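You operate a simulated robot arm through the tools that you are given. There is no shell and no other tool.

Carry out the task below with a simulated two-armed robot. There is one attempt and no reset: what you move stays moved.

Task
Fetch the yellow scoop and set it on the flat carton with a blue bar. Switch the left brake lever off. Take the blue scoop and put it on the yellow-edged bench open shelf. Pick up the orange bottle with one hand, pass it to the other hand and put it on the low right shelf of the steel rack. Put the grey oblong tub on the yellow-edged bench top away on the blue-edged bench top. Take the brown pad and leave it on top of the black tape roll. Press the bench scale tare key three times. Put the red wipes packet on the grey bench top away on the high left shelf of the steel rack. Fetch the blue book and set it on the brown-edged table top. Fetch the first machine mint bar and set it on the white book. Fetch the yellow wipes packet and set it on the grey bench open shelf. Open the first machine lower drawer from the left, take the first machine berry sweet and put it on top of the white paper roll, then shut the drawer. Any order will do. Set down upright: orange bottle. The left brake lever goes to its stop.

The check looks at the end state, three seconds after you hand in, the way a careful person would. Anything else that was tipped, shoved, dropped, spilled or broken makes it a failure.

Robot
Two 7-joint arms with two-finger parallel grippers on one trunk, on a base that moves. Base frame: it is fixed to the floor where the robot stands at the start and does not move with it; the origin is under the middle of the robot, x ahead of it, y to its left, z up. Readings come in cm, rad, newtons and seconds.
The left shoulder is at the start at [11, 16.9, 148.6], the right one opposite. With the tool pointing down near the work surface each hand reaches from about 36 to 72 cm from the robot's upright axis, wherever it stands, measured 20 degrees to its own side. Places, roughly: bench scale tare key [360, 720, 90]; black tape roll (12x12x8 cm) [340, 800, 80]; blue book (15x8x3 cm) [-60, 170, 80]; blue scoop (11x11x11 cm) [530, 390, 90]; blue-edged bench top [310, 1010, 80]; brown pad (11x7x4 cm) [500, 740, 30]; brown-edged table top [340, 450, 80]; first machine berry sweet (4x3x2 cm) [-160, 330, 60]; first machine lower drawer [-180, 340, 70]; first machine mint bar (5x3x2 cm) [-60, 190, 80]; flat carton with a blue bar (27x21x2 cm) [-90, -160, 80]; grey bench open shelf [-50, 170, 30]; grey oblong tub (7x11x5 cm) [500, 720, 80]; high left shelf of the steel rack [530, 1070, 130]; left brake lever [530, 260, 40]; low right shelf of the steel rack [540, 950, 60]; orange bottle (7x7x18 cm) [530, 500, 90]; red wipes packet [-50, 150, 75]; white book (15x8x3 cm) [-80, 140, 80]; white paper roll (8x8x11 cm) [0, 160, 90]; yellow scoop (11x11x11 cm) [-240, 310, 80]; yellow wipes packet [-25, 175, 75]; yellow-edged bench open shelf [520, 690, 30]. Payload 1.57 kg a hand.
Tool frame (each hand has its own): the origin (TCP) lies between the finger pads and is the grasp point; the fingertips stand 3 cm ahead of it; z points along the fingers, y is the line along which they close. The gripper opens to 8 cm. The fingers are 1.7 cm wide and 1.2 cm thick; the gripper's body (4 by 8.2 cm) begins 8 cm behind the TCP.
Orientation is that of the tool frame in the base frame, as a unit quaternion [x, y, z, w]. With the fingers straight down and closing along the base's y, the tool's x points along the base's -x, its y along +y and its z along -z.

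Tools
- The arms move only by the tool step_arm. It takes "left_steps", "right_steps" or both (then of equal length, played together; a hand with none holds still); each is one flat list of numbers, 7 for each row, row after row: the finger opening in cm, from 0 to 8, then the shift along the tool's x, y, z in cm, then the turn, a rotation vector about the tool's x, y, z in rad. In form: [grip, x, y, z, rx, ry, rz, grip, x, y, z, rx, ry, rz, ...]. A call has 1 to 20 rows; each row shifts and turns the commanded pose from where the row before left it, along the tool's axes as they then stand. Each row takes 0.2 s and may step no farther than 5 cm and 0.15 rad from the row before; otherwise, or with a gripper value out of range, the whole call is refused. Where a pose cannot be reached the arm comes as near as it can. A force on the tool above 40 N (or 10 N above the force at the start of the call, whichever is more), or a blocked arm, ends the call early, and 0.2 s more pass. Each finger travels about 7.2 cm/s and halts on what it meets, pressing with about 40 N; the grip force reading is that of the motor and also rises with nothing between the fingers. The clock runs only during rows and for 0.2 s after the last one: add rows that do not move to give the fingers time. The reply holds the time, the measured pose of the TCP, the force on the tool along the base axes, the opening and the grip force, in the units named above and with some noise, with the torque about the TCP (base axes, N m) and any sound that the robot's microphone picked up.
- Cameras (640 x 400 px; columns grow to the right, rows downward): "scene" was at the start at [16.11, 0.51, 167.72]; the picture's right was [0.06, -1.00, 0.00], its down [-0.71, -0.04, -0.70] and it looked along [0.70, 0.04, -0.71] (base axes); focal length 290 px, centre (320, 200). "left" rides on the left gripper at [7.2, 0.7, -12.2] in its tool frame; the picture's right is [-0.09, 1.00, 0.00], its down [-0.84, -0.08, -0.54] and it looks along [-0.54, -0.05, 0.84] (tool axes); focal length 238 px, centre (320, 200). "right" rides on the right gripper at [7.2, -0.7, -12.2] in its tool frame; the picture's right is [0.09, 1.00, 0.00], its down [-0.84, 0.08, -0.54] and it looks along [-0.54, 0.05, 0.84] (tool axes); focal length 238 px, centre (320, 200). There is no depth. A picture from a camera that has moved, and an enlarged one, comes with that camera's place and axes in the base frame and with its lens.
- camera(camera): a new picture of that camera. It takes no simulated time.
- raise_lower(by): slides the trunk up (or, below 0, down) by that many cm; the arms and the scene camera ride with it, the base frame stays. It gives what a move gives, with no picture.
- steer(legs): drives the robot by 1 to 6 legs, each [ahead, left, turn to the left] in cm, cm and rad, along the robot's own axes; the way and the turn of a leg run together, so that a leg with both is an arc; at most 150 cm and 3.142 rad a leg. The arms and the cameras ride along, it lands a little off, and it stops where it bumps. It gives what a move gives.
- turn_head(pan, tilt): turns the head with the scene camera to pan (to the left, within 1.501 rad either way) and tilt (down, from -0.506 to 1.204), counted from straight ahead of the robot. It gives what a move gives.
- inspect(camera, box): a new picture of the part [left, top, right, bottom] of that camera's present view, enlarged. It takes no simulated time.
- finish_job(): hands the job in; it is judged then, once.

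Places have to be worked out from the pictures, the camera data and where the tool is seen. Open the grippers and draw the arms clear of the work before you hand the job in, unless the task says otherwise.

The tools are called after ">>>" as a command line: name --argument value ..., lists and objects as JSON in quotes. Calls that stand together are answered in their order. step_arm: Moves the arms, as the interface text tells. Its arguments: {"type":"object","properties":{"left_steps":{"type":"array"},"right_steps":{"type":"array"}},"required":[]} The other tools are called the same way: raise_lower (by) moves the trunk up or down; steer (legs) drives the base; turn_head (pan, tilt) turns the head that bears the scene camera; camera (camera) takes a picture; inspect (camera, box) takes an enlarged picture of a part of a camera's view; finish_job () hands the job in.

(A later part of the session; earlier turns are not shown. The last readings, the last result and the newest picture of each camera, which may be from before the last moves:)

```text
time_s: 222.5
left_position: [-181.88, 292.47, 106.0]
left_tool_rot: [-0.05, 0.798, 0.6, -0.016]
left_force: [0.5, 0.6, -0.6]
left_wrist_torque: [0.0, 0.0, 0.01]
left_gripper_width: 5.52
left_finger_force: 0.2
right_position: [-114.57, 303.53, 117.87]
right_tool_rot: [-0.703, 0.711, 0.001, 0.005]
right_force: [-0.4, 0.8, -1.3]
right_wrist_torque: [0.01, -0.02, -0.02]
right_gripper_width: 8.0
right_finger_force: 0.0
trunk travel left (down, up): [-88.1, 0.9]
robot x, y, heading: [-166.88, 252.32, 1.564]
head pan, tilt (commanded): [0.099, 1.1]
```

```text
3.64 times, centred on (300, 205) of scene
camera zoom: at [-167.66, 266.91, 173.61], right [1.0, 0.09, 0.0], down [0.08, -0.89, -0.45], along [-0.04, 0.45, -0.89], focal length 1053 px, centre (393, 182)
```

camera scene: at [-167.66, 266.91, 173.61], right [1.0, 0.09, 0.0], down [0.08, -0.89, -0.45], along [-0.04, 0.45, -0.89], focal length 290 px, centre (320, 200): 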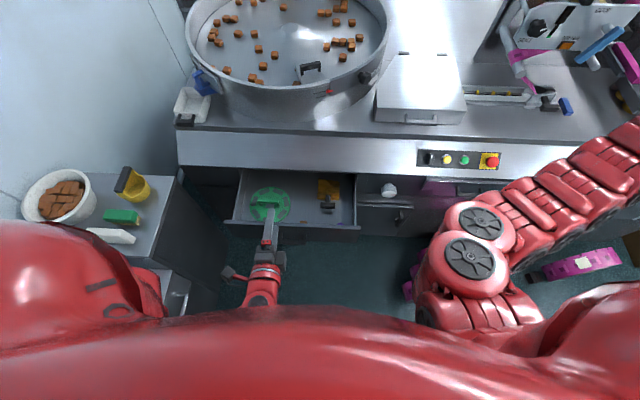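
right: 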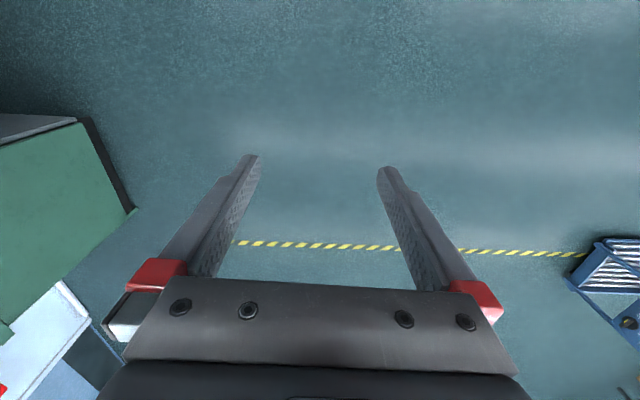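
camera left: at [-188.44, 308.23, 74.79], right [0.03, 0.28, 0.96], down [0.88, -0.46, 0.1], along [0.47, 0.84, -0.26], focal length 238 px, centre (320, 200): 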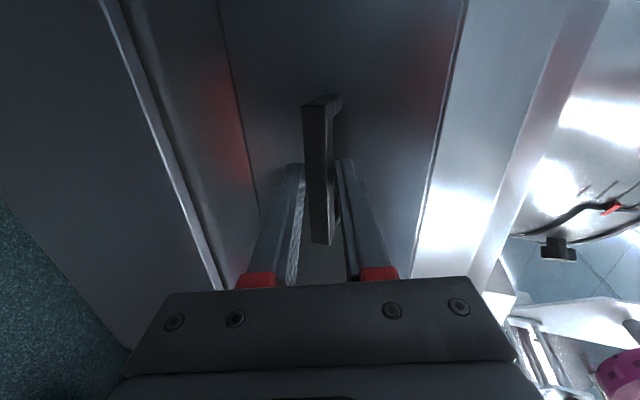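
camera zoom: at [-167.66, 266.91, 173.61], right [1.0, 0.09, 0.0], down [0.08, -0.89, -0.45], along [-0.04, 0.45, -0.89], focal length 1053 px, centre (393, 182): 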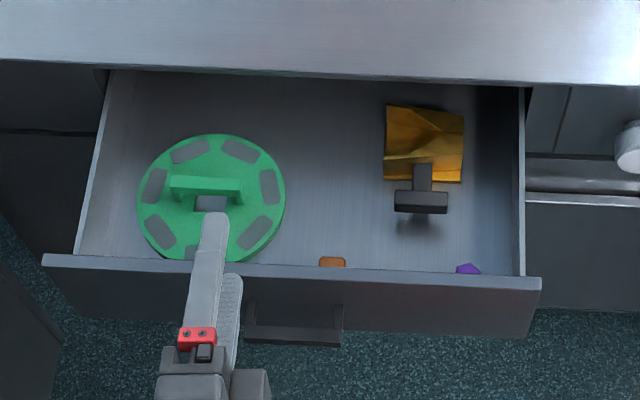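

I can see a purple sweet peeking behind the front panel near [-163,310]. I turn the left hand back to tool-down and shift the robot 20 cm east so it can come straight down there.

>>> step_arm --left_steps '[8, 0, 0, 0, 0, 0, -0.14, 8, 0, 0, 0, 0, 0, -0.14, 8, 0, 0, 0, 0, 0, -0.14, 8, 0, 0, 0, 0, 0, -0.14, 8, 0, 0, 0, 0, 0, -0.14, 8, 0, 0, 0, 0, 0, -0.14, 8, 0, 0, 0, 0, 0, -0.14, 8, 0, 0, 0, 0, 0, -0.14, 8, 0, 0, 0, 0, 0, -0.14, 8, 0, 0, 0, 0, 0, -0.14, 8, 0, 0, 0, 0, 0, -0.14]'

>>> steer --legs '[[0, -20, 0]]'

>>> step_arm --left_steps '[8, 0, 0, 0, 0, 0.14, 0, 8, 0, 0, 0, 0, 0.14, 0, 8, 0, 0, 0, 0, 0.14, 0, 8, 0, 0, 0, 0, 0.14, 0, 8, 0, 0, 0, 0, 0.14, 0, 8, 0, 0, 0, 0, 0.14, 0, 8, 0, 0, 0, 0, 0.14, 0, 8, 0, 0, 0, 0, 0.14, 0, 8, 0, 0, 0, 0, 0.14, 0]'

>>> camera --camera "left"

```text
time_s: 224.9
left_position: [-181.99, 292.39, 105.97]
left_tool_rot: [0.592, -0.538, -0.441, -0.407]
left_force: [-0.4, -0.2, 0.1]
left_wrist_torque: [-0.02, -0.02, -0.03]
left_gripper_width: 7.98
left_finger_force: 0.0
right_position: [-114.43, 303.55, 117.85]
right_tool_rot: [-0.703, 0.711, 0.001, 0.005]
right_force: [0.0, 0.4, 0.5]
right_wrist_torque: [-0.01, 0.01, -0.04]
right_gripper_width: 7.99
right_finger_force: 0.1
trunk travel left (down, up): [-88.1, 0.9]
robot x, y, heading: [-166.94, 252.17, 1.568]
head pan, tilt (commanded): [0.099, 1.1]
```

```text
time_s: 226.5
left_position: [-162.17, 292.21, 105.89]
left_tool_rot: [0.592, -0.538, -0.443, -0.406]
left_force: [0.2, 0.3, 0.5]
left_wrist_torque: [0.02, 0.01, 0.0]
left_gripper_width: 8.02
left_finger_force: 0.1
right_position: [-94.58, 303.55, 117.94]
right_tool_rot: [-0.704, 0.71, 0.001, 0.004]
right_force: [-0.7, 0.7, -0.8]
right_wrist_torque: [0.02, -0.01, -0.01]
right_gripper_width: 8.03
right_finger_force: 0.2
trunk travel left (down, up): [-88.1, 0.9]
robot x, y, heading: [-146.99, 252.38, 1.566]
head pan, tilt (commanded): [0.099, 1.1]
```

```text
time_s: 228.5
left_position: [-162.94, 293.72, 94.82]
left_tool_rot: [0.739, -0.673, -0.034, -0.033]
left_force: [1.1, -1.0, -0.7]
left_wrist_torque: [-0.03, 0.02, -0.02]
left_gripper_width: 7.99
left_finger_force: 0.1
left hand out of reach, approached as far as the arm can: row 1, 2, 3, 4, 5, 6
right_position: [-94.58, 303.78, 117.85]
right_tool_rot: [-0.705, 0.71, 0.001, 0.004]
right_force: [-0.2, 0.3, 0.7]
right_wrist_torque: [-0.01, 0.02, 0.02]
right_gripper_width: 8.0
right_finger_force: 0.0
trunk travel left (down, up): [-88.1, 0.9]
robot x, y, heading: [-146.55, 252.62, 1.569]
head pan, tilt (commanded): [0.099, 1.1]
```

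```text
taken
camera left: at [-162.81, 285.45, 106.3], right [-1.0, 0.0, 0.0], down [0.0, 0.79, 0.62], along [0.0, 0.62, -0.79], focal length 238 px, centre (320, 200)
```

left: 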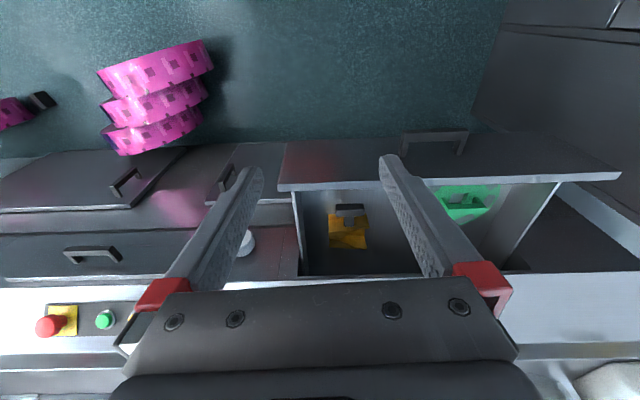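

The hand is over the front of the drawer. I straighten it fully and move it forward so its camera looks down behind the front panel.

>>> step_arm --left_steps '[8, 0, 0, 0, 0, 0.095, 0, 8, 0, 0, 0, 0, 0, 0.094, 8, -4.67, 0, 0, 0, 0, 0, 8, -4.67, 0, 0, 0, 0, 0, 8, -4.67, 0, 0, 0, 0, 0]'

>>> camera --camera "left"

```text
time_s: 229.7
left_position: [-163.05, 307.73, 95.02]
left_tool_rot: [0.708, -0.706, 0.0, -0.002]
left_force: [0.1, -0.4, -0.5]
left_wrist_torque: [-0.01, 0.03, -0.04]
left_gripper_width: 8.0
left_finger_force: 0.1
right_position: [-94.53, 303.73, 117.89]
right_tool_rot: [-0.704, 0.71, 0.001, 0.004]
right_force: [0.5, 0.3, -0.2]
right_wrist_torque: [0.02, 0.0, 0.01]
right_gripper_width: 8.01
right_finger_force: 0.1
trunk travel left (down, up): [-88.1, 0.9]
robot x, y, heading: [-146.76, 252.5, 1.565]
head pan, tilt (commanded): [0.099, 1.1]
```

```text
taken
camera left: at [-163.82, 300.5, 107.3], right [-1.0, 0.09, 0.0], down [0.07, 0.84, 0.54], along [0.05, 0.54, -0.84], focal length 238 px, centre (320, 200)
```

left: 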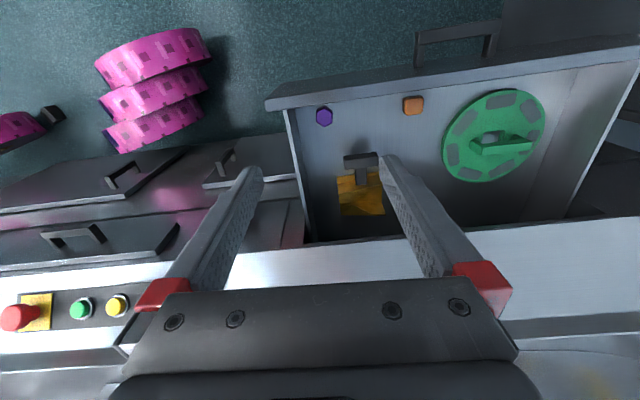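

The purple berry sweet is visible in the drawer, beside a brown one. I enlarge it.

>>> inspect --camera "left" --box '[270, 70, 450, 180]'

```text
3.56 times, centred on (360, 125) of left
camera zoom: at [-163.82, 300.5, 107.3], right [-1.0, 0.09, 0.0], down [0.07, 0.84, 0.54], along [0.05, 0.54, -0.84], focal length 848 px, centre (178, 467)
```

zoom: 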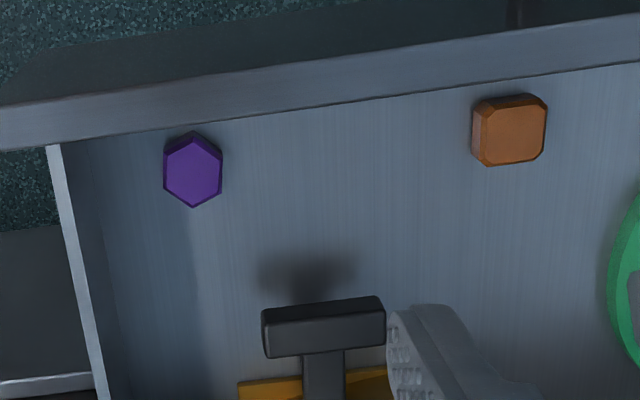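

The sweet is a hexagon about 3 cm across (x) and 4 cm along y, at [-163.5,310.5], top z≈66. I align above it with a narrower opening and lower the trunk 20 cm.

>>> step_arm --left_steps '[5, -2.8, 0.6, 0, 0, 0, 0, 5, 0, 0, 0, 0, 0, 0]'

>>> raise_lower --by -18

>>> camera --camera "left"

```text
time_s: 230.3
left_position: [-163.7, 310.5, 95.19]
left_tool_rot: [0.708, -0.707, 0.0, -0.002]
left_force: [0.4, -0.2, 0.1]
left_wrist_torque: [0.0, -0.03, -0.02]
left_gripper_width: 4.99
left_finger_force: 0.0
right_position: [-94.4, 303.52, 117.75]
right_tool_rot: [-0.704, 0.71, 0.001, 0.004]
right_force: [-0.1, 0.1, -0.1]
right_wrist_torque: [-0.01, 0.01, 0.02]
right_gripper_width: 7.99
right_finger_force: 0.1
trunk travel left (down, up): [-88.1, 0.9]
robot x, y, heading: [-147.06, 252.59, 1.568]
head pan, tilt (commanded): [0.099, 1.1]
```

```text
time_s: 232.3
left_position: [-163.53, 310.39, 77.1]
left_tool_rot: [0.707, -0.707, 0.0, -0.003]
left_force: [0.9, -0.1, -0.7]
left_wrist_torque: [0.02, 0.03, -0.05]
left_gripper_width: 5.01
left_finger_force: 0.1
right_position: [-94.53, 303.51, 99.81]
right_tool_rot: [-0.704, 0.71, 0.001, 0.004]
right_force: [-0.4, -1.1, 0.3]
right_wrist_torque: [0.02, 0.0, -0.02]
right_gripper_width: 7.98
right_finger_force: 0.0
trunk travel left (down, up): [-70.1, 18.9]
robot x, y, heading: [-146.92, 252.63, 1.561]
head pan, tilt (commanded): [0.099, 1.1]
```

```text
taken
camera left: at [-164.28, 303.21, 89.4], right [-1.0, 0.09, 0.0], down [0.08, 0.83, 0.55], along [0.05, 0.54, -0.84], focal length 238 px, centre (320, 200)
```

left: 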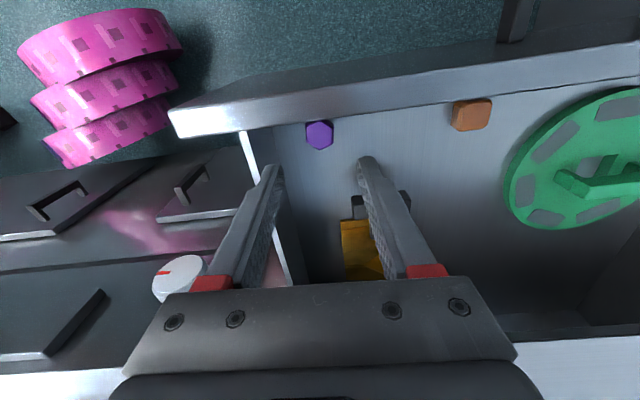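

The sweet is centred under the fingers. I lower the last 9.5 cm.

>>> raise_lower --by -7

>>> camera --camera "left"

```text
time_s: 233.4
left_position: [-163.61, 310.41, 70.03]
left_tool_rot: [-0.707, 0.707, 0.0, 0.002]
left_force: [-0.3, -0.1, -0.7]
left_wrist_torque: [-0.03, 0.01, -0.01]
left_gripper_width: 5.01
left_finger_force: 0.1
right_position: [-94.48, 303.53, 92.88]
right_tool_rot: [-0.704, 0.71, 0.001, 0.003]
right_force: [-0.8, -0.3, -0.6]
right_wrist_torque: [0.04, 0.02, -0.02]
right_gripper_width: 8.02
right_finger_force: 0.1
trunk travel left (down, up): [-63.1, 25.9]
robot x, y, heading: [-146.87, 252.44, 1.566]
head pan, tilt (commanded): [0.099, 1.1]
```

```text
taken
camera left: at [-164.28, 303.19, 82.4], right [-1.0, 0.09, 0.0], down [0.08, 0.83, 0.55], along [0.05, 0.54, -0.84], focal length 238 px, centre (320, 200)
```

left: 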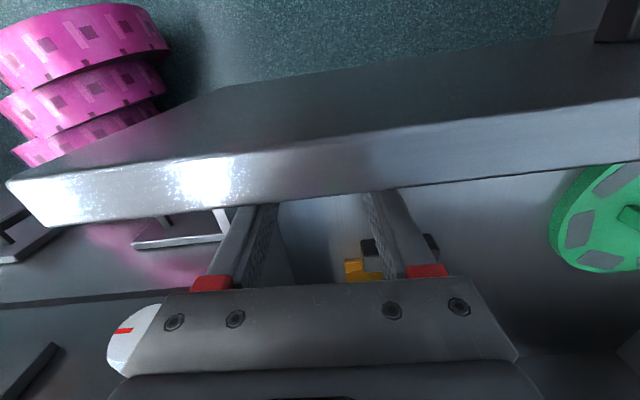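

The panel now hides the sweet from the wrist camera. I descend the rest in small arm steps watching the force.

>>> step_arm --left_steps '[5, 0, 0, 0.9, 0, 0, 0, 5, 0, 0, 0.9, 0, 0, 0, 5, 0, 0, 0.6, 0, 0, 0]'

```text
time_s: 234.2
left_position: [-163.69, 310.57, 67.61]
left_tool_rot: [-0.707, 0.707, 0.001, 0.001]
left_force: [0.4, -0.3, -0.6]
left_wrist_torque: [0.0, 0.0, -0.03]
left_gripper_width: 5.01
left_finger_force: 0.1
right_position: [-94.49, 303.54, 92.77]
right_tool_rot: [-0.705, 0.709, 0.0, 0.004]
right_force: [0.4, 0.4, 0.2]
right_wrist_torque: [-0.01, 0.0, 0.02]
right_gripper_width: 8.0
right_finger_force: 0.0
trunk travel left (down, up): [-63.1, 25.9]
robot x, y, heading: [-146.7, 252.39, 1.568]
head pan, tilt (commanded): [0.099, 1.1]
```

No contact yet at tips z≈64.6. I go on in half-centimetre steps to find the drawer floor.

>>> step_arm --left_steps '[5, 0, 0, 0.5, 0, 0, 0, 5, 0, 0, 0.5, 0, 0, 0]'

```text
time_s: 234.8
left_position: [-163.62, 310.38, 66.98]
left_tool_rot: [0.707, -0.707, -0.002, -0.004]
left_force: [-1.1, 0.0, 26.5]
left_wrist_torque: [-0.2, 0.77, -0.29]
left_gripper_width: 5.04
left_finger_force: 0.1
right_position: [-94.45, 303.34, 92.96]
right_tool_rot: [-0.704, 0.71, 0.003, 0.006]
right_force: [-0.8, -0.6, 0.2]
right_wrist_torque: [-0.02, -0.03, -0.02]
right_gripper_width: 8.01
right_finger_force: 0.0
trunk travel left (down, up): [-63.1, 25.9]
robot x, y, heading: [-147.08, 252.47, 1.564]
head pan, tilt (commanded): [0.099, 1.1]
```

Floor contact at tips z≈64. I back up 0.4 cm and close on the sweet.

>>> step_arm --left_steps '[5, 0, 0, -0.5, 0, 0, 0, 3.5, 0, 0, 0, 0, 0, 0, 1.5, 0, 0, 0, 0, 0, 0, 1.5, 0, 0, 0, 0, 0, 0, 1.5, 0, 0, 0, 0, 0, 0]'

```text
time_s: 236.0
left_position: [-163.71, 310.52, 67.29]
left_tool_rot: [-0.706, 0.708, 0.0, 0.003]
left_force: [-0.2, -0.2, 0.1]
left_wrist_torque: [0.0, -0.01, 0.02]
left_gripper_width: 2.65
left_finger_force: 37.7
right_position: [-94.51, 303.47, 92.88]
right_tool_rot: [-0.704, 0.71, 0.002, 0.004]
right_force: [-0.5, -1.0, 0.5]
right_wrist_torque: [0.0, 0.0, 0.02]
right_gripper_width: 8.04
right_finger_force: 0.0
trunk travel left (down, up): [-63.1, 25.9]
robot x, y, heading: [-147.05, 252.51, 1.567]
head pan, tilt (commanded): [0.099, 1.1]
```

Gripped something 2.65 cm wide. I raise the trunk 25 cm and check the fingers.

>>> raise_lower --by 25

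>>> camera --camera "left"

>>> inspect --camera "scene" --box '[180, 130, 400, 260]'

```text
time_s: 238.6
left_position: [-163.64, 310.42, 92.29]
left_tool_rot: [0.707, -0.707, 0.001, -0.003]
left_force: [0.9, -0.5, 0.0]
left_wrist_torque: [-0.02, -0.04, -0.01]
left_gripper_width: 2.65
left_finger_force: 37.6
right_position: [-94.45, 303.56, 117.8]
right_tool_rot: [-0.705, 0.709, 0.002, 0.004]
right_force: [0.6, 0.2, 0.0]
right_wrist_torque: [-0.01, 0.0, 0.0]
right_gripper_width: 8.03
right_finger_force: 0.1
trunk travel left (down, up): [-88.1, 0.9]
robot x, y, heading: [-147.05, 252.59, 1.564]
head pan, tilt (commanded): [0.099, 1.1]
```

```text
taken
camera left: at [-164.3, 303.26, 104.47], right [-1.0, 0.09, 0.0], down [0.08, 0.83, 0.55], along [0.05, 0.54, -0.84], focal length 238 px, centre (320, 200)
```

left: 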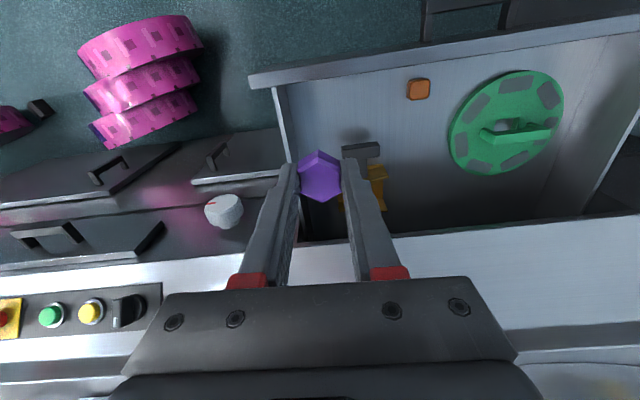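

```text
2.91 times, centred on (290, 195) of scene
camera zoom: at [-147.54, 266.85, 173.6], right [1.0, 0.1, 0.0], down [0.09, -0.89, -0.45], along [-0.04, 0.45, -0.89], focal length 842 px, centre (407, 214)
```

zoom: 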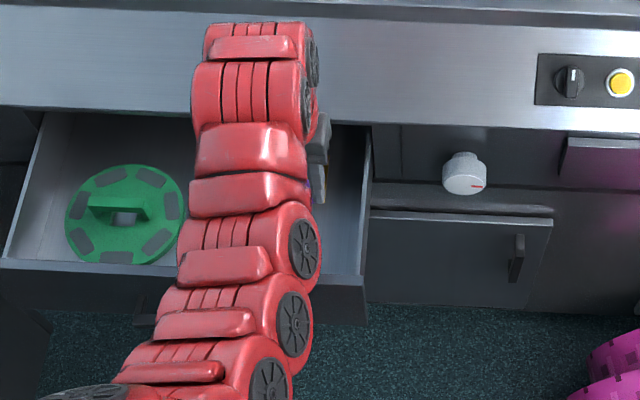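

The berry sweet is firmly held. I leave the drawer open for now, turn clockwise and drive to the paper roll end of the bench.

>>> steer --legs '[[0, 0, -3.137], [0, 127, 0]]'

>>> turn_head --pan 0.2 --tilt 0.85

>>> camera --camera "scene"

```text
time_s: 252.1
left_position: [-0.14, 204.48, 92.21]
left_tool_rot: [0.676, 0.737, -0.002, -0.001]
left_force: [0.4, 0.0, -0.2]
left_wrist_torque: [-0.01, 0.0, 0.03]
left_gripper_width: 2.61
left_finger_force: 37.4
right_position: [-69.63, 205.29, 117.79]
right_tool_rot: [0.678, 0.735, -0.003, 0.002]
right_force: [-0.1, 0.5, 0.1]
right_wrist_torque: [-0.01, -0.04, -0.02]
right_gripper_width: 7.98
right_finger_force: 0.1
trunk travel left (down, up): [-88.1, 0.9]
robot x, y, heading: [-22.14, 260.58, -1.488]
head pan, tilt (commanded): [0.099, 1.1]
```

```text
time_s: 252.9
left_position: [-0.11, 204.46, 92.31]
left_tool_rot: [0.676, 0.737, -0.003, 0.0]
left_force: [-0.1, -0.6, -0.3]
left_wrist_torque: [0.01, 0.01, -0.01]
left_gripper_width: 2.65
left_finger_force: 36.6
right_position: [-69.63, 205.19, 117.9]
right_tool_rot: [0.678, 0.735, -0.004, 0.001]
right_force: [-0.4, -0.2, -0.3]
right_wrist_torque: [0.0, 0.01, -0.02]
right_gripper_width: 8.01
right_finger_force: 0.0
trunk travel left (down, up): [-88.1, 0.9]
robot x, y, heading: [-21.74, 260.85, -1.486]
head pan, tilt (commanded): [0.201, 0.85]
```

```text
taken
camera scene: at [-19.0, 245.3, 175.37], right [-0.96, -0.28, 0.0], down [-0.21, 0.72, -0.66], along [0.19, -0.63, -0.75], focal length 290 px, centre (320, 200)
```

scene: 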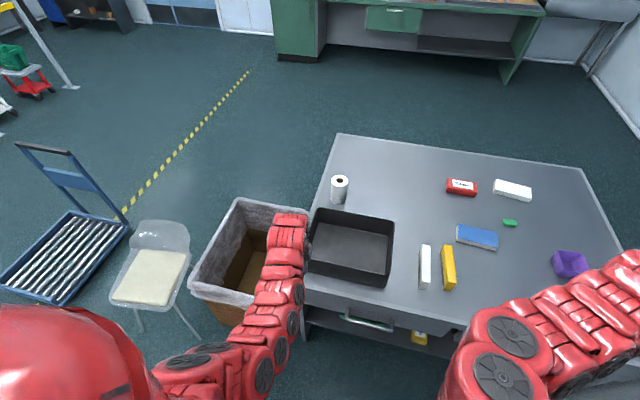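

I lift the sweet higher to clear the tray, correct the heading, and re-measure the roll.

>>> step_arm --left_steps '[1.5, 0, 0, -4, 0, 0, 0, 1.5, 0, 0, -4, 0, 0, 0, 1.5, 0, 0, -2, 0, 0, 0]'

>>> steer --legs '[[0, 0, -0.085], [0, 2, 0], [24, 0, 0]]'

>>> camera --camera "scene"

>>> camera --camera "left"

```text
time_s: 253.7
left_position: [-0.26, 204.57, 102.28]
left_tool_rot: [0.676, 0.737, -0.002, 0.001]
left_force: [-1.0, -0.5, -0.3]
left_wrist_torque: [0.01, 0.0, 0.03]
left_gripper_width: 2.65
left_finger_force: 37.1
right_position: [-69.57, 205.36, 117.8]
right_tool_rot: [0.679, 0.734, -0.004, 0.002]
right_force: [0.4, 0.0, -0.3]
right_wrist_torque: [-0.03, 0.0, -0.04]
right_gripper_width: 8.0
right_finger_force: 0.0
trunk travel left (down, up): [-88.1, 0.9]
robot x, y, heading: [-22.35, 260.48, -1.489]
head pan, tilt (commanded): [0.201, 0.85]
```

```text
time_s: 256.3
left_position: [-2.92, 179.19, 102.29]
left_tool_rot: [0.705, 0.709, -0.003, 0.001]
left_force: [-0.6, 0.5, -0.4]
left_wrist_torque: [0.02, -0.02, 0.02]
left_gripper_width: 2.68
left_finger_force: 37.0
right_position: [-71.93, 185.62, 117.96]
right_tool_rot: [0.708, 0.706, -0.005, 0.002]
right_force: [0.7, 0.3, -0.1]
right_wrist_torque: [0.0, 0.0, -0.04]
right_gripper_width: 7.99
right_finger_force: 0.1
trunk travel left (down, up): [-88.1, 0.9]
robot x, y, heading: [-19.62, 236.78, -1.57]
head pan, tilt (commanded): [0.201, 0.85]
```

```text
taken
camera scene: at [-18.27, 221.41, 175.39], right [-0.98, -0.2, 0.0], down [-0.15, 0.74, -0.66], along [0.13, -0.65, -0.75], focal length 290 px, centre (320, 200)
```

scene: 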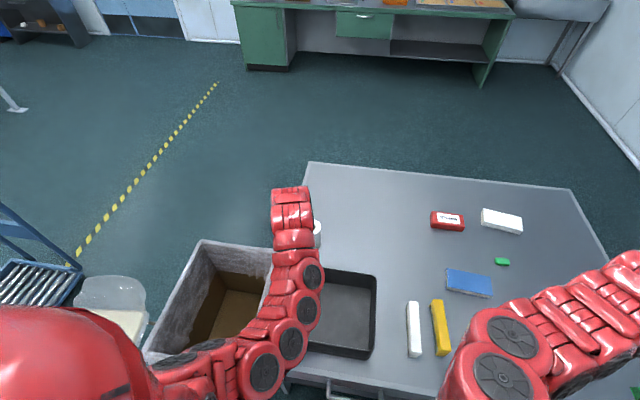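

```text
taken
camera left: at [-2.24, 186.51, 114.56], right [1.0, -0.09, 0.0], down [-0.07, -0.83, 0.55], along [-0.05, -0.54, -0.84], focal length 238 px, centre (320, 200)
```

left: 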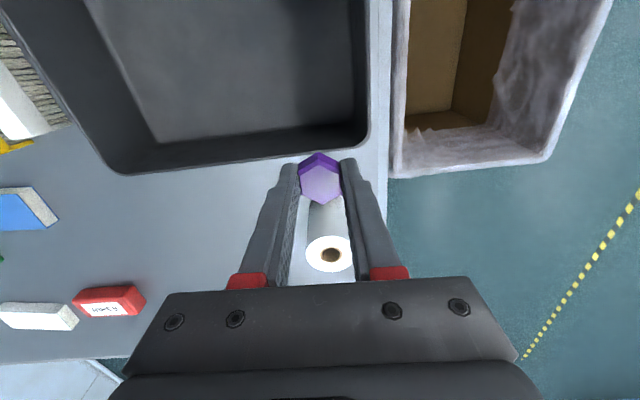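

The roll's top is at [-3.1,161.8,91]. I step 5 cm closer and bring the sweet over the roll.

>>> steer --legs '[[4.8, 0, 0]]'

>>> step_arm --left_steps '[1.5, -4.2, 0, 0, 0, 0, 0, 1.5, -4.2, 0, 0, 0, 0, 0, 1.5, -4.2, 0, 0, 0, 0, 0]'

>>> camera --camera "left"

```text
time_s: 257.3
left_position: [-2.97, 174.85, 102.57]
left_tool_rot: [0.705, 0.709, -0.004, 0.002]
left_force: [-0.1, 0.7, -0.1]
left_wrist_torque: [-0.03, 0.02, 0.05]
left_gripper_width: 2.67
left_finger_force: 37.3
right_position: [-72.13, 181.28, 118.13]
right_tool_rot: [0.708, 0.706, -0.006, 0.003]
right_force: [-0.4, 1.4, 0.8]
right_wrist_torque: [-0.07, 0.0, -0.05]
right_gripper_width: 8.0
right_finger_force: 0.1
trunk travel left (down, up): [-88.1, 0.9]
robot x, y, heading: [-20.04, 232.37, -1.566]
head pan, tilt (commanded): [0.201, 0.85]
```

```text
time_s: 258.1
left_position: [-2.9, 161.57, 102.26]
left_tool_rot: [0.703, 0.711, -0.002, 0.0]
left_force: [-1.3, 1.9, -3.5]
left_wrist_torque: [-0.22, -0.08, -0.02]
left_gripper_width: 2.64
left_finger_force: 37.4
right_position: [-72.1, 180.42, 117.6]
right_tool_rot: [0.708, 0.707, -0.004, 0.0]
right_force: [-0.3, -1.0, -1.1]
right_wrist_torque: [0.03, 0.0, 0.02]
right_gripper_width: 8.01
right_finger_force: 0.0
trunk travel left (down, up): [-88.1, 0.9]
robot x, y, heading: [-19.83, 232.12, -1.565]
head pan, tilt (commanded): [0.201, 0.85]
```

```text
taken
camera left: at [-2.11, 168.79, 114.44], right [1.0, -0.08, 0.0], down [-0.07, -0.84, 0.55], along [-0.05, -0.54, -0.84], focal length 238 px, centre (320, 200)
```

left: 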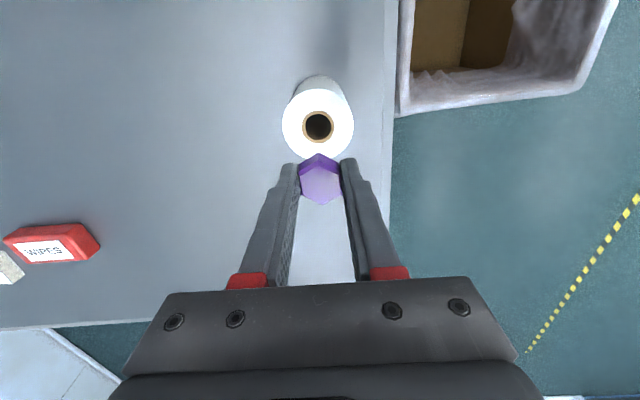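

The sweet is right above the roll. I shift 0.6 cm back to centre it and lower with the trunk.

>>> step_arm --left_steps '[1.5, 0.6, 0, 0, 0, 0, 0]'

>>> raise_lower --by -6.5

>>> camera --camera "left"

```text
time_s: 258.5
left_position: [-2.79, 162.47, 102.42]
left_tool_rot: [0.705, 0.709, -0.003, 0.0]
left_force: [0.2, 0.5, 0.4]
left_wrist_torque: [-0.02, 0.02, 0.0]
left_gripper_width: 2.66
left_finger_force: 37.2
right_position: [-72.05, 181.0, 118.08]
right_tool_rot: [0.709, 0.706, -0.005, 0.001]
right_force: [0.8, 0.6, 0.3]
right_wrist_torque: [-0.02, 0.0, -0.01]
right_gripper_width: 7.98
right_finger_force: 0.0
trunk travel left (down, up): [-88.1, 0.9]
robot x, y, heading: [-19.92, 232.34, -1.568]
head pan, tilt (commanded): [0.201, 0.85]
```

```text
time_s: 259.5
left_position: [-2.76, 162.47, 95.91]
left_tool_rot: [0.705, 0.709, -0.002, 0.0]
left_force: [0.2, -0.2, -0.2]
left_wrist_torque: [0.01, 0.02, 0.02]
left_gripper_width: 2.66
left_finger_force: 36.9
right_position: [-72.08, 180.74, 111.38]
right_tool_rot: [0.709, 0.706, -0.004, 0.001]
right_force: [0.9, 0.8, 0.6]
right_wrist_torque: [0.0, -0.01, 0.0]
right_gripper_width: 8.01
right_finger_force: 0.0
trunk travel left (down, up): [-81.6, 7.4]
robot x, y, heading: [-19.57, 232.31, -1.569]
head pan, tilt (commanded): [0.201, 0.85]
```

```text
taken
camera left: at [-2.03, 169.64, 108.09], right [1.0, -0.09, 0.0], down [-0.07, -0.84, 0.55], along [-0.05, -0.54, -0.84], focal length 238 px, centre (320, 200)
```

left: 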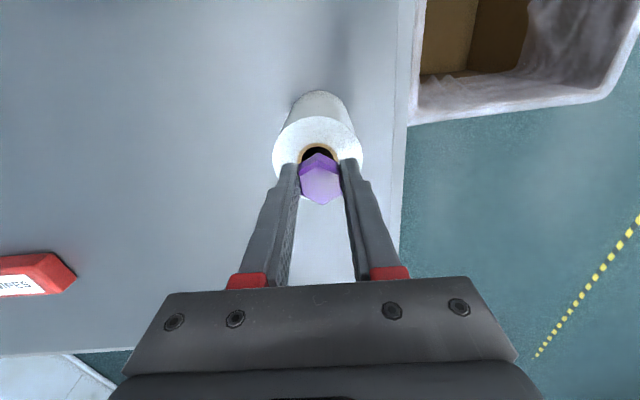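

Centred on the roll. I lower in small steps until it touches.

>>> step_arm --left_steps '[1.5, 0, 0, 0.6, 0, 0, 0, 1.5, 0, 0, 0.6, 0, 0, 0, 1.5, 0, 0, 0.3, 0, 0, 0]'

```text
time_s: 260.3
left_position: [-2.83, 162.26, 94.41]
left_tool_rot: [0.706, 0.709, -0.002, 0.0]
left_force: [-0.3, 0.6, -0.5]
left_wrist_torque: [-0.02, 0.02, -0.01]
left_gripper_width: 2.67
left_finger_force: 37.2
right_position: [-72.08, 180.81, 111.32]
right_tool_rot: [0.708, 0.706, -0.004, 0.0]
right_force: [0.9, -0.7, 0.4]
right_wrist_torque: [0.04, -0.03, 0.0]
right_gripper_width: 8.02
right_finger_force: 0.1
trunk travel left (down, up): [-81.6, 7.4]
robot x, y, heading: [-20.16, 231.89, -1.568]
head pan, tilt (commanded): [0.201, 0.85]
```

>>> step_arm --left_steps '[1.5, 0, 0, 0.3, 0, 0, 0, 1.5, 0, 0, 0.3, 0, 0, 0]'

>>> camera --camera "left"

```text
time_s: 260.9
left_position: [-2.8, 162.26, 94.06]
left_tool_rot: [0.706, 0.709, -0.004, 0.002]
left_force: [4.0, -1.0, 15.6]
left_wrist_torque: [-0.1, -0.06, 0.02]
left_gripper_width: 2.66
left_finger_force: 37.5
right_position: [-71.98, 180.88, 111.51]
right_tool_rot: [0.708, 0.706, -0.006, 0.001]
right_force: [0.2, -0.4, -0.5]
right_wrist_torque: [0.02, -0.02, 0.01]
right_gripper_width: 8.02
right_finger_force: 0.1
trunk travel left (down, up): [-81.6, 7.4]
robot x, y, heading: [-19.77, 232.18, -1.572]
head pan, tilt (commanded): [0.201, 0.85]
```

```text
taken
camera left: at [-2.03, 169.57, 106.27], right [1.0, -0.09, 0.0], down [-0.07, -0.83, 0.55], along [-0.05, -0.55, -0.84], focal length 238 px, centre (320, 200)
```

left: 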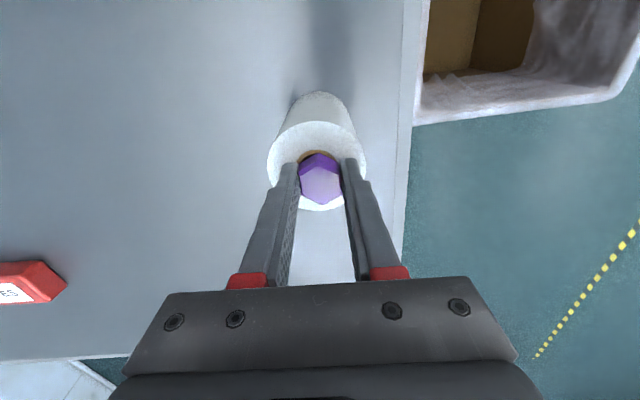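

The sweet bears on the roll (15 N). I open the fingers gradually and then lift away.

>>> step_arm --left_steps '[2.7, 0, 0, -0.1, 0, 0, 0, 3.2, 0, 0, 0, 0, 0, 0, 4, 0, 0, 0, 0, 0, 0, 5, 0, 0, 0, 0, 0, 0, 5, 0, 0, 0, 0, 0, 0]'

>>> camera --camera "left"

```text
time_s: 262.1
left_position: [-2.83, 162.38, 94.01]
left_tool_rot: [0.705, 0.71, -0.004, 0.001]
left_force: [-3.0, 0.9, 9.6]
left_wrist_torque: [0.04, 0.06, -0.02]
left_gripper_width: 4.78
left_finger_force: 0.1
right_position: [-72.17, 180.91, 111.38]
right_tool_rot: [0.709, 0.706, -0.004, 0.002]
right_force: [-0.4, -0.3, 0.1]
right_wrist_torque: [0.0, -0.01, 0.0]
right_gripper_width: 8.0
right_finger_force: 0.1
trunk travel left (down, up): [-81.6, 7.4]
robot x, y, heading: [-19.96, 231.78, -1.569]
head pan, tilt (commanded): [0.201, 0.85]
```

```text
taken
camera left: at [-2.15, 169.65, 106.21], right [1.0, -0.09, 0.0], down [-0.07, -0.83, 0.55], along [-0.05, -0.54, -0.84], focal length 238 px, centre (320, 200)
```

left: 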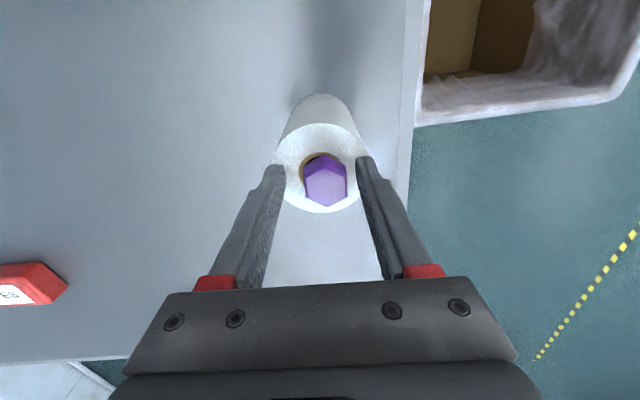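

The sweet sits on the roll. I lift the hand straight up.

>>> step_arm --left_steps '[5, 0, 0, -1, 0, 0, 0, 5, 0, 0, -3, 0, 0, 0, 5, 0, 0, -4, 0, 0, 0, 5, 0, 0, -2, 0, 0, 0]'

>>> camera --camera "left"

>>> inspect --camera "left" --box '[260, 60, 380, 180]'

```text
time_s: 263.1
left_position: [-2.58, 162.43, 103.9]
left_tool_rot: [0.705, 0.709, -0.002, 0.0]
left_force: [-0.8, 0.3, 0.0]
left_wrist_torque: [0.0, -0.02, 0.01]
left_gripper_width: 5.01
left_finger_force: 0.0
right_position: [-72.05, 180.79, 111.39]
right_tool_rot: [0.709, 0.705, -0.004, 0.001]
right_force: [0.2, -0.5, -0.4]
right_wrist_torque: [-0.01, -0.02, -0.02]
right_gripper_width: 7.99
right_finger_force: 0.1
trunk travel left (down, up): [-81.6, 7.4]
robot x, y, heading: [-19.57, 231.76, -1.568]
head pan, tilt (commanded): [0.201, 0.85]
```

```text
taken
camera left: at [-1.94, 169.63, 116.08], right [1.0, -0.09, 0.0], down [-0.07, -0.84, 0.55], along [-0.05, -0.54, -0.84], focal length 238 px, centre (320, 200)
```

left: 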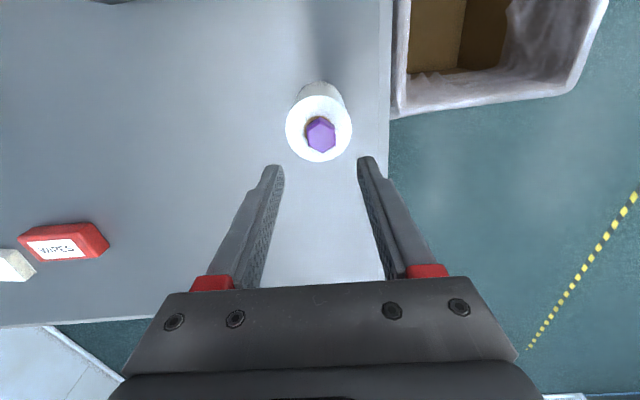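

```text
3.33 times, centred on (320, 120) of left
camera zoom: at [-1.94, 169.63, 116.08], right [1.0, -0.09, 0.0], down [-0.07, -0.84, 0.55], along [-0.05, -0.54, -0.84], focal length 794 px, centre (320, 467)
```

zoom: 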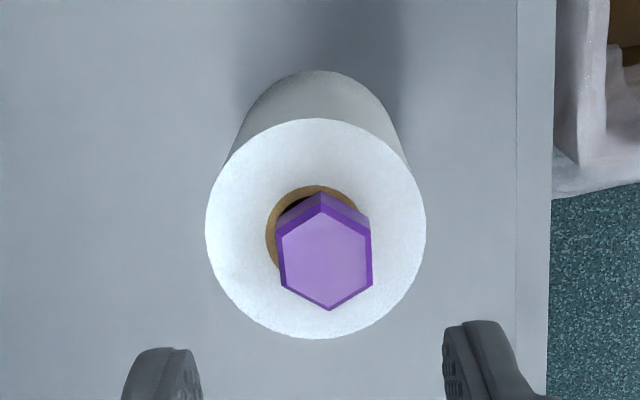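

The berry sweet lies flat on top of the roll. Now back to shut the drawer: I retract the left hand, back off and strafe west.

>>> step_arm --left_steps '[2, 4, 0, 0, 0, 0, 0, 1, 4, 0, 0, 0, 0, 0, 0, 4, 0, 0, 0, 0, 0]'

>>> steer --legs '[[-21, 0, 0], [0, -146, 0], [0, 0, 3.14]]'

>>> turn_head --pan 0.2 --tilt 0.95

>>> camera --camera "scene"

```text
time_s: 263.9
left_position: [-3.05, 173.51, 101.4]
left_tool_rot: [0.705, 0.709, -0.002, 0.002]
left_force: [0.7, -0.3, -0.3]
left_wrist_torque: [-0.03, 0.01, -0.03]
left_gripper_width: 0.0
left_finger_force: 21.7
left hand out of reach, approached as far as the arm can: row 2, 3
right_position: [-72.35, 180.8, 111.43]
right_tool_rot: [0.708, 0.706, -0.003, 0.002]
right_force: [0.0, 0.3, -1.1]
right_wrist_torque: [0.0, -0.01, -0.01]
right_gripper_width: 8.01
right_finger_force: 0.1
trunk travel left (down, up): [-81.6, 7.4]
robot x, y, heading: [-19.98, 231.88, -1.567]
head pan, tilt (commanded): [0.201, 0.85]
```

```text
time_s: 279.7
left_position: [-184.13, 308.75, 101.3]
left_tool_rot: [0.714, -0.7, -0.002, -0.003]
left_force: [-0.6, 0.1, 0.7]
left_wrist_torque: [0.03, 0.0, 0.0]
left_gripper_width: 0.0
left_finger_force: 21.6
right_position: [-114.86, 302.53, 111.44]
right_tool_rot: [0.712, -0.702, -0.001, -0.005]
right_force: [0.1, 0.1, -0.8]
right_wrist_torque: [0.02, 0.02, 0.01]
right_gripper_width: 8.04
right_finger_force: 0.0
trunk travel left (down, up): [-81.6, 7.4]
robot x, y, heading: [-166.64, 249.88, 1.586]
head pan, tilt (commanded): [0.201, 0.85]
```

```text
time_s: 280.4
left_position: [-184.16, 308.67, 101.25]
left_tool_rot: [0.714, -0.7, -0.002, -0.003]
left_force: [-0.3, -0.6, 0.0]
left_wrist_torque: [-0.03, -0.01, 0.01]
left_gripper_width: 0.0
left_finger_force: 21.2
right_position: [-114.89, 302.51, 111.36]
right_tool_rot: [0.711, -0.703, -0.001, -0.005]
right_force: [0.3, 0.6, 0.2]
right_wrist_torque: [-0.01, 0.0, -0.01]
right_gripper_width: 8.01
right_finger_force: 0.0
trunk travel left (down, up): [-81.6, 7.4]
robot x, y, heading: [-166.2, 250.5, 1.59]
head pan, tilt (commanded): [0.201, 0.949]
```

```text
taken
camera scene: at [-167.97, 265.55, 168.13], right [0.98, 0.22, 0.0], down [0.18, -0.79, -0.58], along [-0.13, 0.57, -0.81], focal length 290 px, centre (320, 200)
```

scene: 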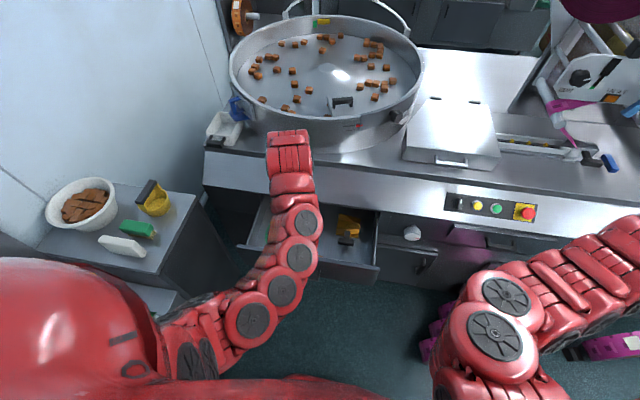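

The drawer is still open in front of me. I pitch the closed left hand forward and back off a little so it can come down in front of the drawer panel.

>>> step_arm --left_steps '[0, 0, 0, 0, 0, -0.14, 0, 0, 0, 0, 0, 0, -0.14, 0, 0, 0, 0, 0, 0, -0.14, 0, 0, 0, 0, 0, 0, -0.14, 0, 0, 0, 0, 0, 0, -0.14, 0, 0, 0, 0, 0, 0, -0.14, 0, 0, 0, 0, 0, 0, -0.14, 0, 0, 0, 0, 0, 0, -0.14, 0]'

>>> steer --legs '[[-14, 0, 0]]'

>>> step_arm --left_steps '[0, 1.3, 0, -2.7, 0, 0, 0, 0, 1.3, 0, -2.7, 0, 0, 0]'

```text
time_s: 282.2
left_position: [-184.31, 308.63, 101.16]
left_tool_rot: [0.603, -0.591, -0.381, -0.375]
left_force: [-0.5, 0.8, -0.3]
left_wrist_torque: [0.02, 0.01, -0.02]
left_gripper_width: 0.02
left_finger_force: 21.1
right_position: [-114.83, 302.57, 111.34]
right_tool_rot: [0.711, -0.703, -0.001, -0.005]
right_force: [-0.6, -0.2, 0.0]
right_wrist_torque: [0.0, 0.01, 0.03]
right_gripper_width: 8.0
right_finger_force: 0.0
trunk travel left (down, up): [-81.6, 7.4]
robot x, y, heading: [-165.95, 250.16, 1.587]
head pan, tilt (commanded): [0.201, 0.949]
```

```text
time_s: 283.5
left_position: [-184.05, 295.11, 101.22]
left_tool_rot: [0.604, -0.591, -0.381, -0.374]
left_force: [0.4, 0.3, 0.0]
left_wrist_torque: [-0.02, -0.03, -0.05]
left_gripper_width: 0.01
left_finger_force: 21.3
right_position: [-114.63, 288.93, 111.28]
right_tool_rot: [0.712, -0.702, -0.001, -0.005]
right_force: [-0.1, 0.8, 0.1]
right_wrist_torque: [-0.04, 0.02, 0.05]
right_gripper_width: 8.0
right_finger_force: 0.0
trunk travel left (down, up): [-81.6, 7.4]
robot x, y, heading: [-165.94, 236.32, 1.593]
head pan, tilt (commanded): [0.201, 0.949]
```

```text
time_s: 284.1
left_position: [-184.05, 288.64, 101.28]
left_tool_rot: [0.605, -0.591, -0.381, -0.374]
left_force: [-0.4, 0.6, -0.4]
left_wrist_torque: [-0.01, -0.01, -0.03]
left_gripper_width: 0.0
left_finger_force: 21.0
right_position: [-114.64, 288.63, 111.4]
right_tool_rot: [0.712, -0.702, -0.002, -0.005]
right_force: [-0.2, 0.2, 0.0]
right_wrist_torque: [0.04, 0.03, 0.01]
right_gripper_width: 8.01
right_finger_force: 0.0
trunk travel left (down, up): [-81.6, 7.4]
robot x, y, heading: [-165.77, 236.41, 1.591]
head pan, tilt (commanded): [0.201, 0.949]
```

I lower the trunk 25 cm so the closed fingertips face the panel just above the handle.

>>> raise_lower --by -25

>>> camera --camera "left"

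>>> camera --camera "scene"

```text
time_s: 286.7
left_position: [-183.98, 289.01, 76.26]
left_tool_rot: [0.604, -0.592, -0.38, -0.374]
left_force: [-0.2, 0.7, -0.5]
left_wrist_torque: [-0.01, 0.01, -0.03]
left_gripper_width: 0.0
left_finger_force: 20.9
right_position: [-114.6, 288.67, 86.34]
right_tool_rot: [0.712, -0.702, -0.001, -0.004]
right_force: [-0.1, -0.5, -0.4]
right_wrist_torque: [-0.01, 0.02, 0.01]
right_gripper_width: 8.01
right_finger_force: 0.1
trunk travel left (down, up): [-56.6, 32.4]
robot x, y, heading: [-165.8, 236.41, 1.588]
head pan, tilt (commanded): [0.201, 0.949]
```

```text
taken
camera left: at [-184.26, 274.88, 75.08], right [-1.0, 0.02, 0.08], down [0.08, -0.13, 0.99], along [0.03, 0.99, 0.13], focal length 238 px, centre (320, 200)
```

left: 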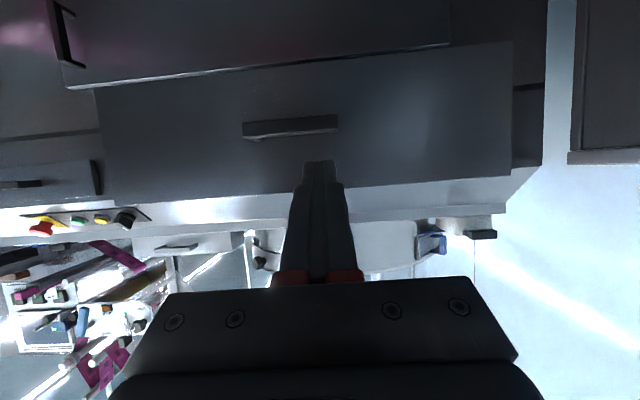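

```text
taken
camera scene: at [-167.73, 251.7, 143.13], right [0.98, 0.22, 0.0], down [0.18, -0.79, -0.58], along [-0.13, 0.57, -0.81], focal length 290 px, centre (320, 200)
```

scene: 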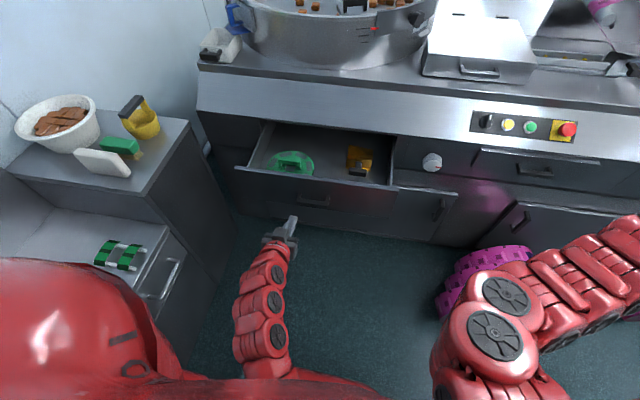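

The fingertips are just above the handle line. I push forward with the arm.

>>> step_arm --left_steps '[0, -1.72, 0, 3.6, 0, 0, 0, 0, -1.72, 0, 3.6, 0, 0, 0, 0, -1.72, 0, 3.6, 0, 0, 0, 0, -1.29, 0, 2.7, 0, 0, 0, 0, -1.29, 0, 2.7, 0, 0, 0, 0, -1.29, 0, 2.7, 0, 0, 0, 0, -1.29, 0, 2.7, 0, 0, 0]'

>>> camera --camera "scene"

```text
time_s: 288.3
left_position: [-184.6, 313.03, 76.2]
left_tool_rot: [0.605, -0.591, -0.381, -0.373]
left_force: [0.4, 0.8, -0.4]
left_wrist_torque: [0.02, 0.0, 0.02]
left_gripper_width: 0.0
left_finger_force: 21.0
right_position: [-114.71, 288.78, 86.37]
right_tool_rot: [0.712, -0.702, -0.001, -0.004]
right_force: [0.4, 0.3, 0.3]
right_wrist_torque: [0.01, 0.0, 0.03]
right_gripper_width: 8.02
right_finger_force: 0.1
trunk travel left (down, up): [-56.6, 32.4]
robot x, y, heading: [-165.79, 236.5, 1.591]
head pan, tilt (commanded): [0.201, 0.949]
```

```text
taken
camera scene: at [-167.74, 251.79, 143.11], right [0.98, 0.22, 0.0], down [0.18, -0.79, -0.58], along [-0.13, 0.57, -0.81], focal length 290 px, centre (320, 200)
```

scene: 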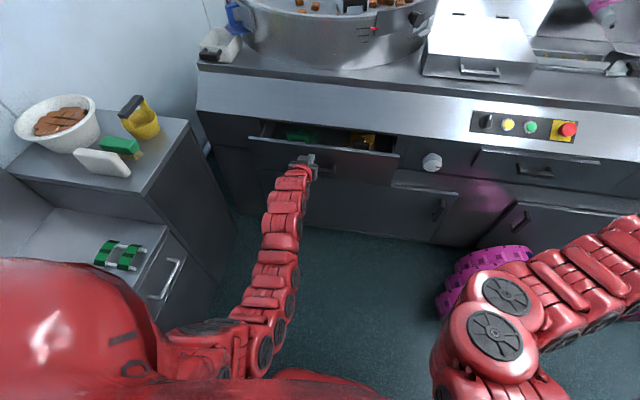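

The drawer is closing. I push on in small steps until it meets its stop.

>>> step_arm --left_steps '[0, -0.86, 0, 1.8, 0, 0, 0, 0, -0.86, 0, 1.8, 0, 0, 0, 0, -0.86, 0, 1.8, 0, 0, 0, 0, -0.65, 0, 1.35, 0, 0, 0, 0, -0.65, 0, 1.35, 0, 0, 0]'

>>> inspect --camera "scene" --box '[200, 80, 460, 230]'

```text
time_s: 289.5
left_position: [-184.71, 322.01, 76.32]
left_tool_rot: [0.604, -0.591, -0.381, -0.374]
left_force: [0.0, 0.5, -0.9]
left_wrist_torque: [0.0, -0.01, -0.01]
left_gripper_width: 0.0
left_finger_force: 21.3
right_position: [-114.55, 288.78, 86.42]
right_tool_rot: [0.712, -0.702, -0.001, -0.005]
right_force: [0.0, 0.1, 0.2]
right_wrist_torque: [-0.01, -0.01, 0.02]
right_gripper_width: 8.0
right_finger_force: 0.2
trunk travel left (down, up): [-56.6, 32.4]
robot x, y, heading: [-166.17, 236.27, 1.588]
head pan, tilt (commanded): [0.201, 0.949]
```

```text
2.46 times, centred on (330, 155) of scene
camera zoom: at [-167.72, 251.77, 143.12], right [0.98, 0.22, 0.0], down [0.18, -0.79, -0.58], along [-0.13, 0.57, -0.81], focal length 713 px, centre (295, 311)
```

zoom: 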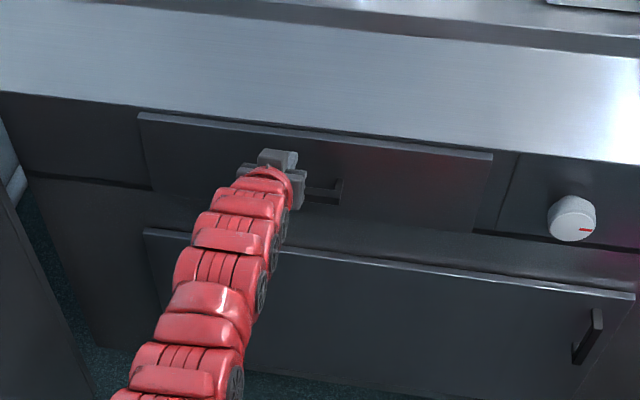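

It looks nearly shut but there is no resistance yet; I push a bit further.

>>> step_arm --left_steps '[0, -0.43, 0, 0.9, 0, 0, 0, 0, -0.43, 0, 0.9, 0, 0, 0, 0, -0.43, 0, 0.9, 0, 0, 0]'

>>> inspect --camera "scene" --box '[200, 80, 460, 230]'

```text
time_s: 290.1
left_position: [-184.77, 322.65, 76.13]
left_tool_rot: [0.607, -0.593, -0.378, -0.37]
left_force: [4.1, -49.9, 15.8]
left_wrist_torque: [0.2, -0.01, 0.0]
left_gripper_width: 0.0
left_finger_force: 21.2
right_position: [-114.74, 288.11, 86.86]
right_tool_rot: [0.713, -0.701, -0.004, -0.008]
right_force: [0.0, -0.3, 0.1]
right_wrist_torque: [0.02, -0.03, 0.0]
right_gripper_width: 8.0
right_finger_force: 0.0
trunk travel left (down, up): [-56.6, 32.4]
robot x, y, heading: [-166.02, 235.89, 1.597]
head pan, tilt (commanded): [0.201, 0.949]
stopped in row 3 (left hand): the force on the tool passed its limit at 54 N (the readings are from after the stop); the commanded pose is now the measured one
```

```text
2.46 times, centred on (330, 155) of scene
camera zoom: at [-167.64, 250.53, 143.26], right [0.98, 0.22, 0.0], down [0.18, -0.79, -0.59], along [-0.13, 0.57, -0.81], focal length 713 px, centre (295, 311)
```

zoom: 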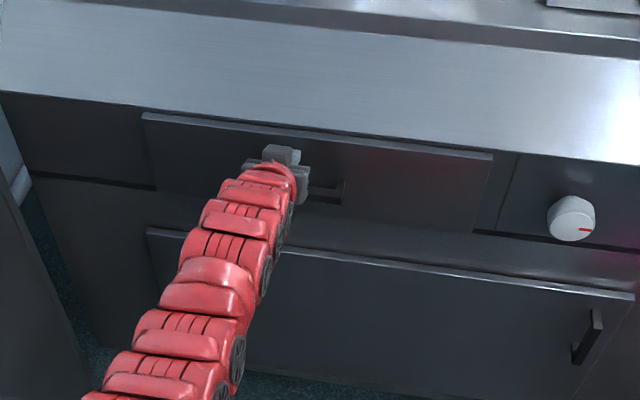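

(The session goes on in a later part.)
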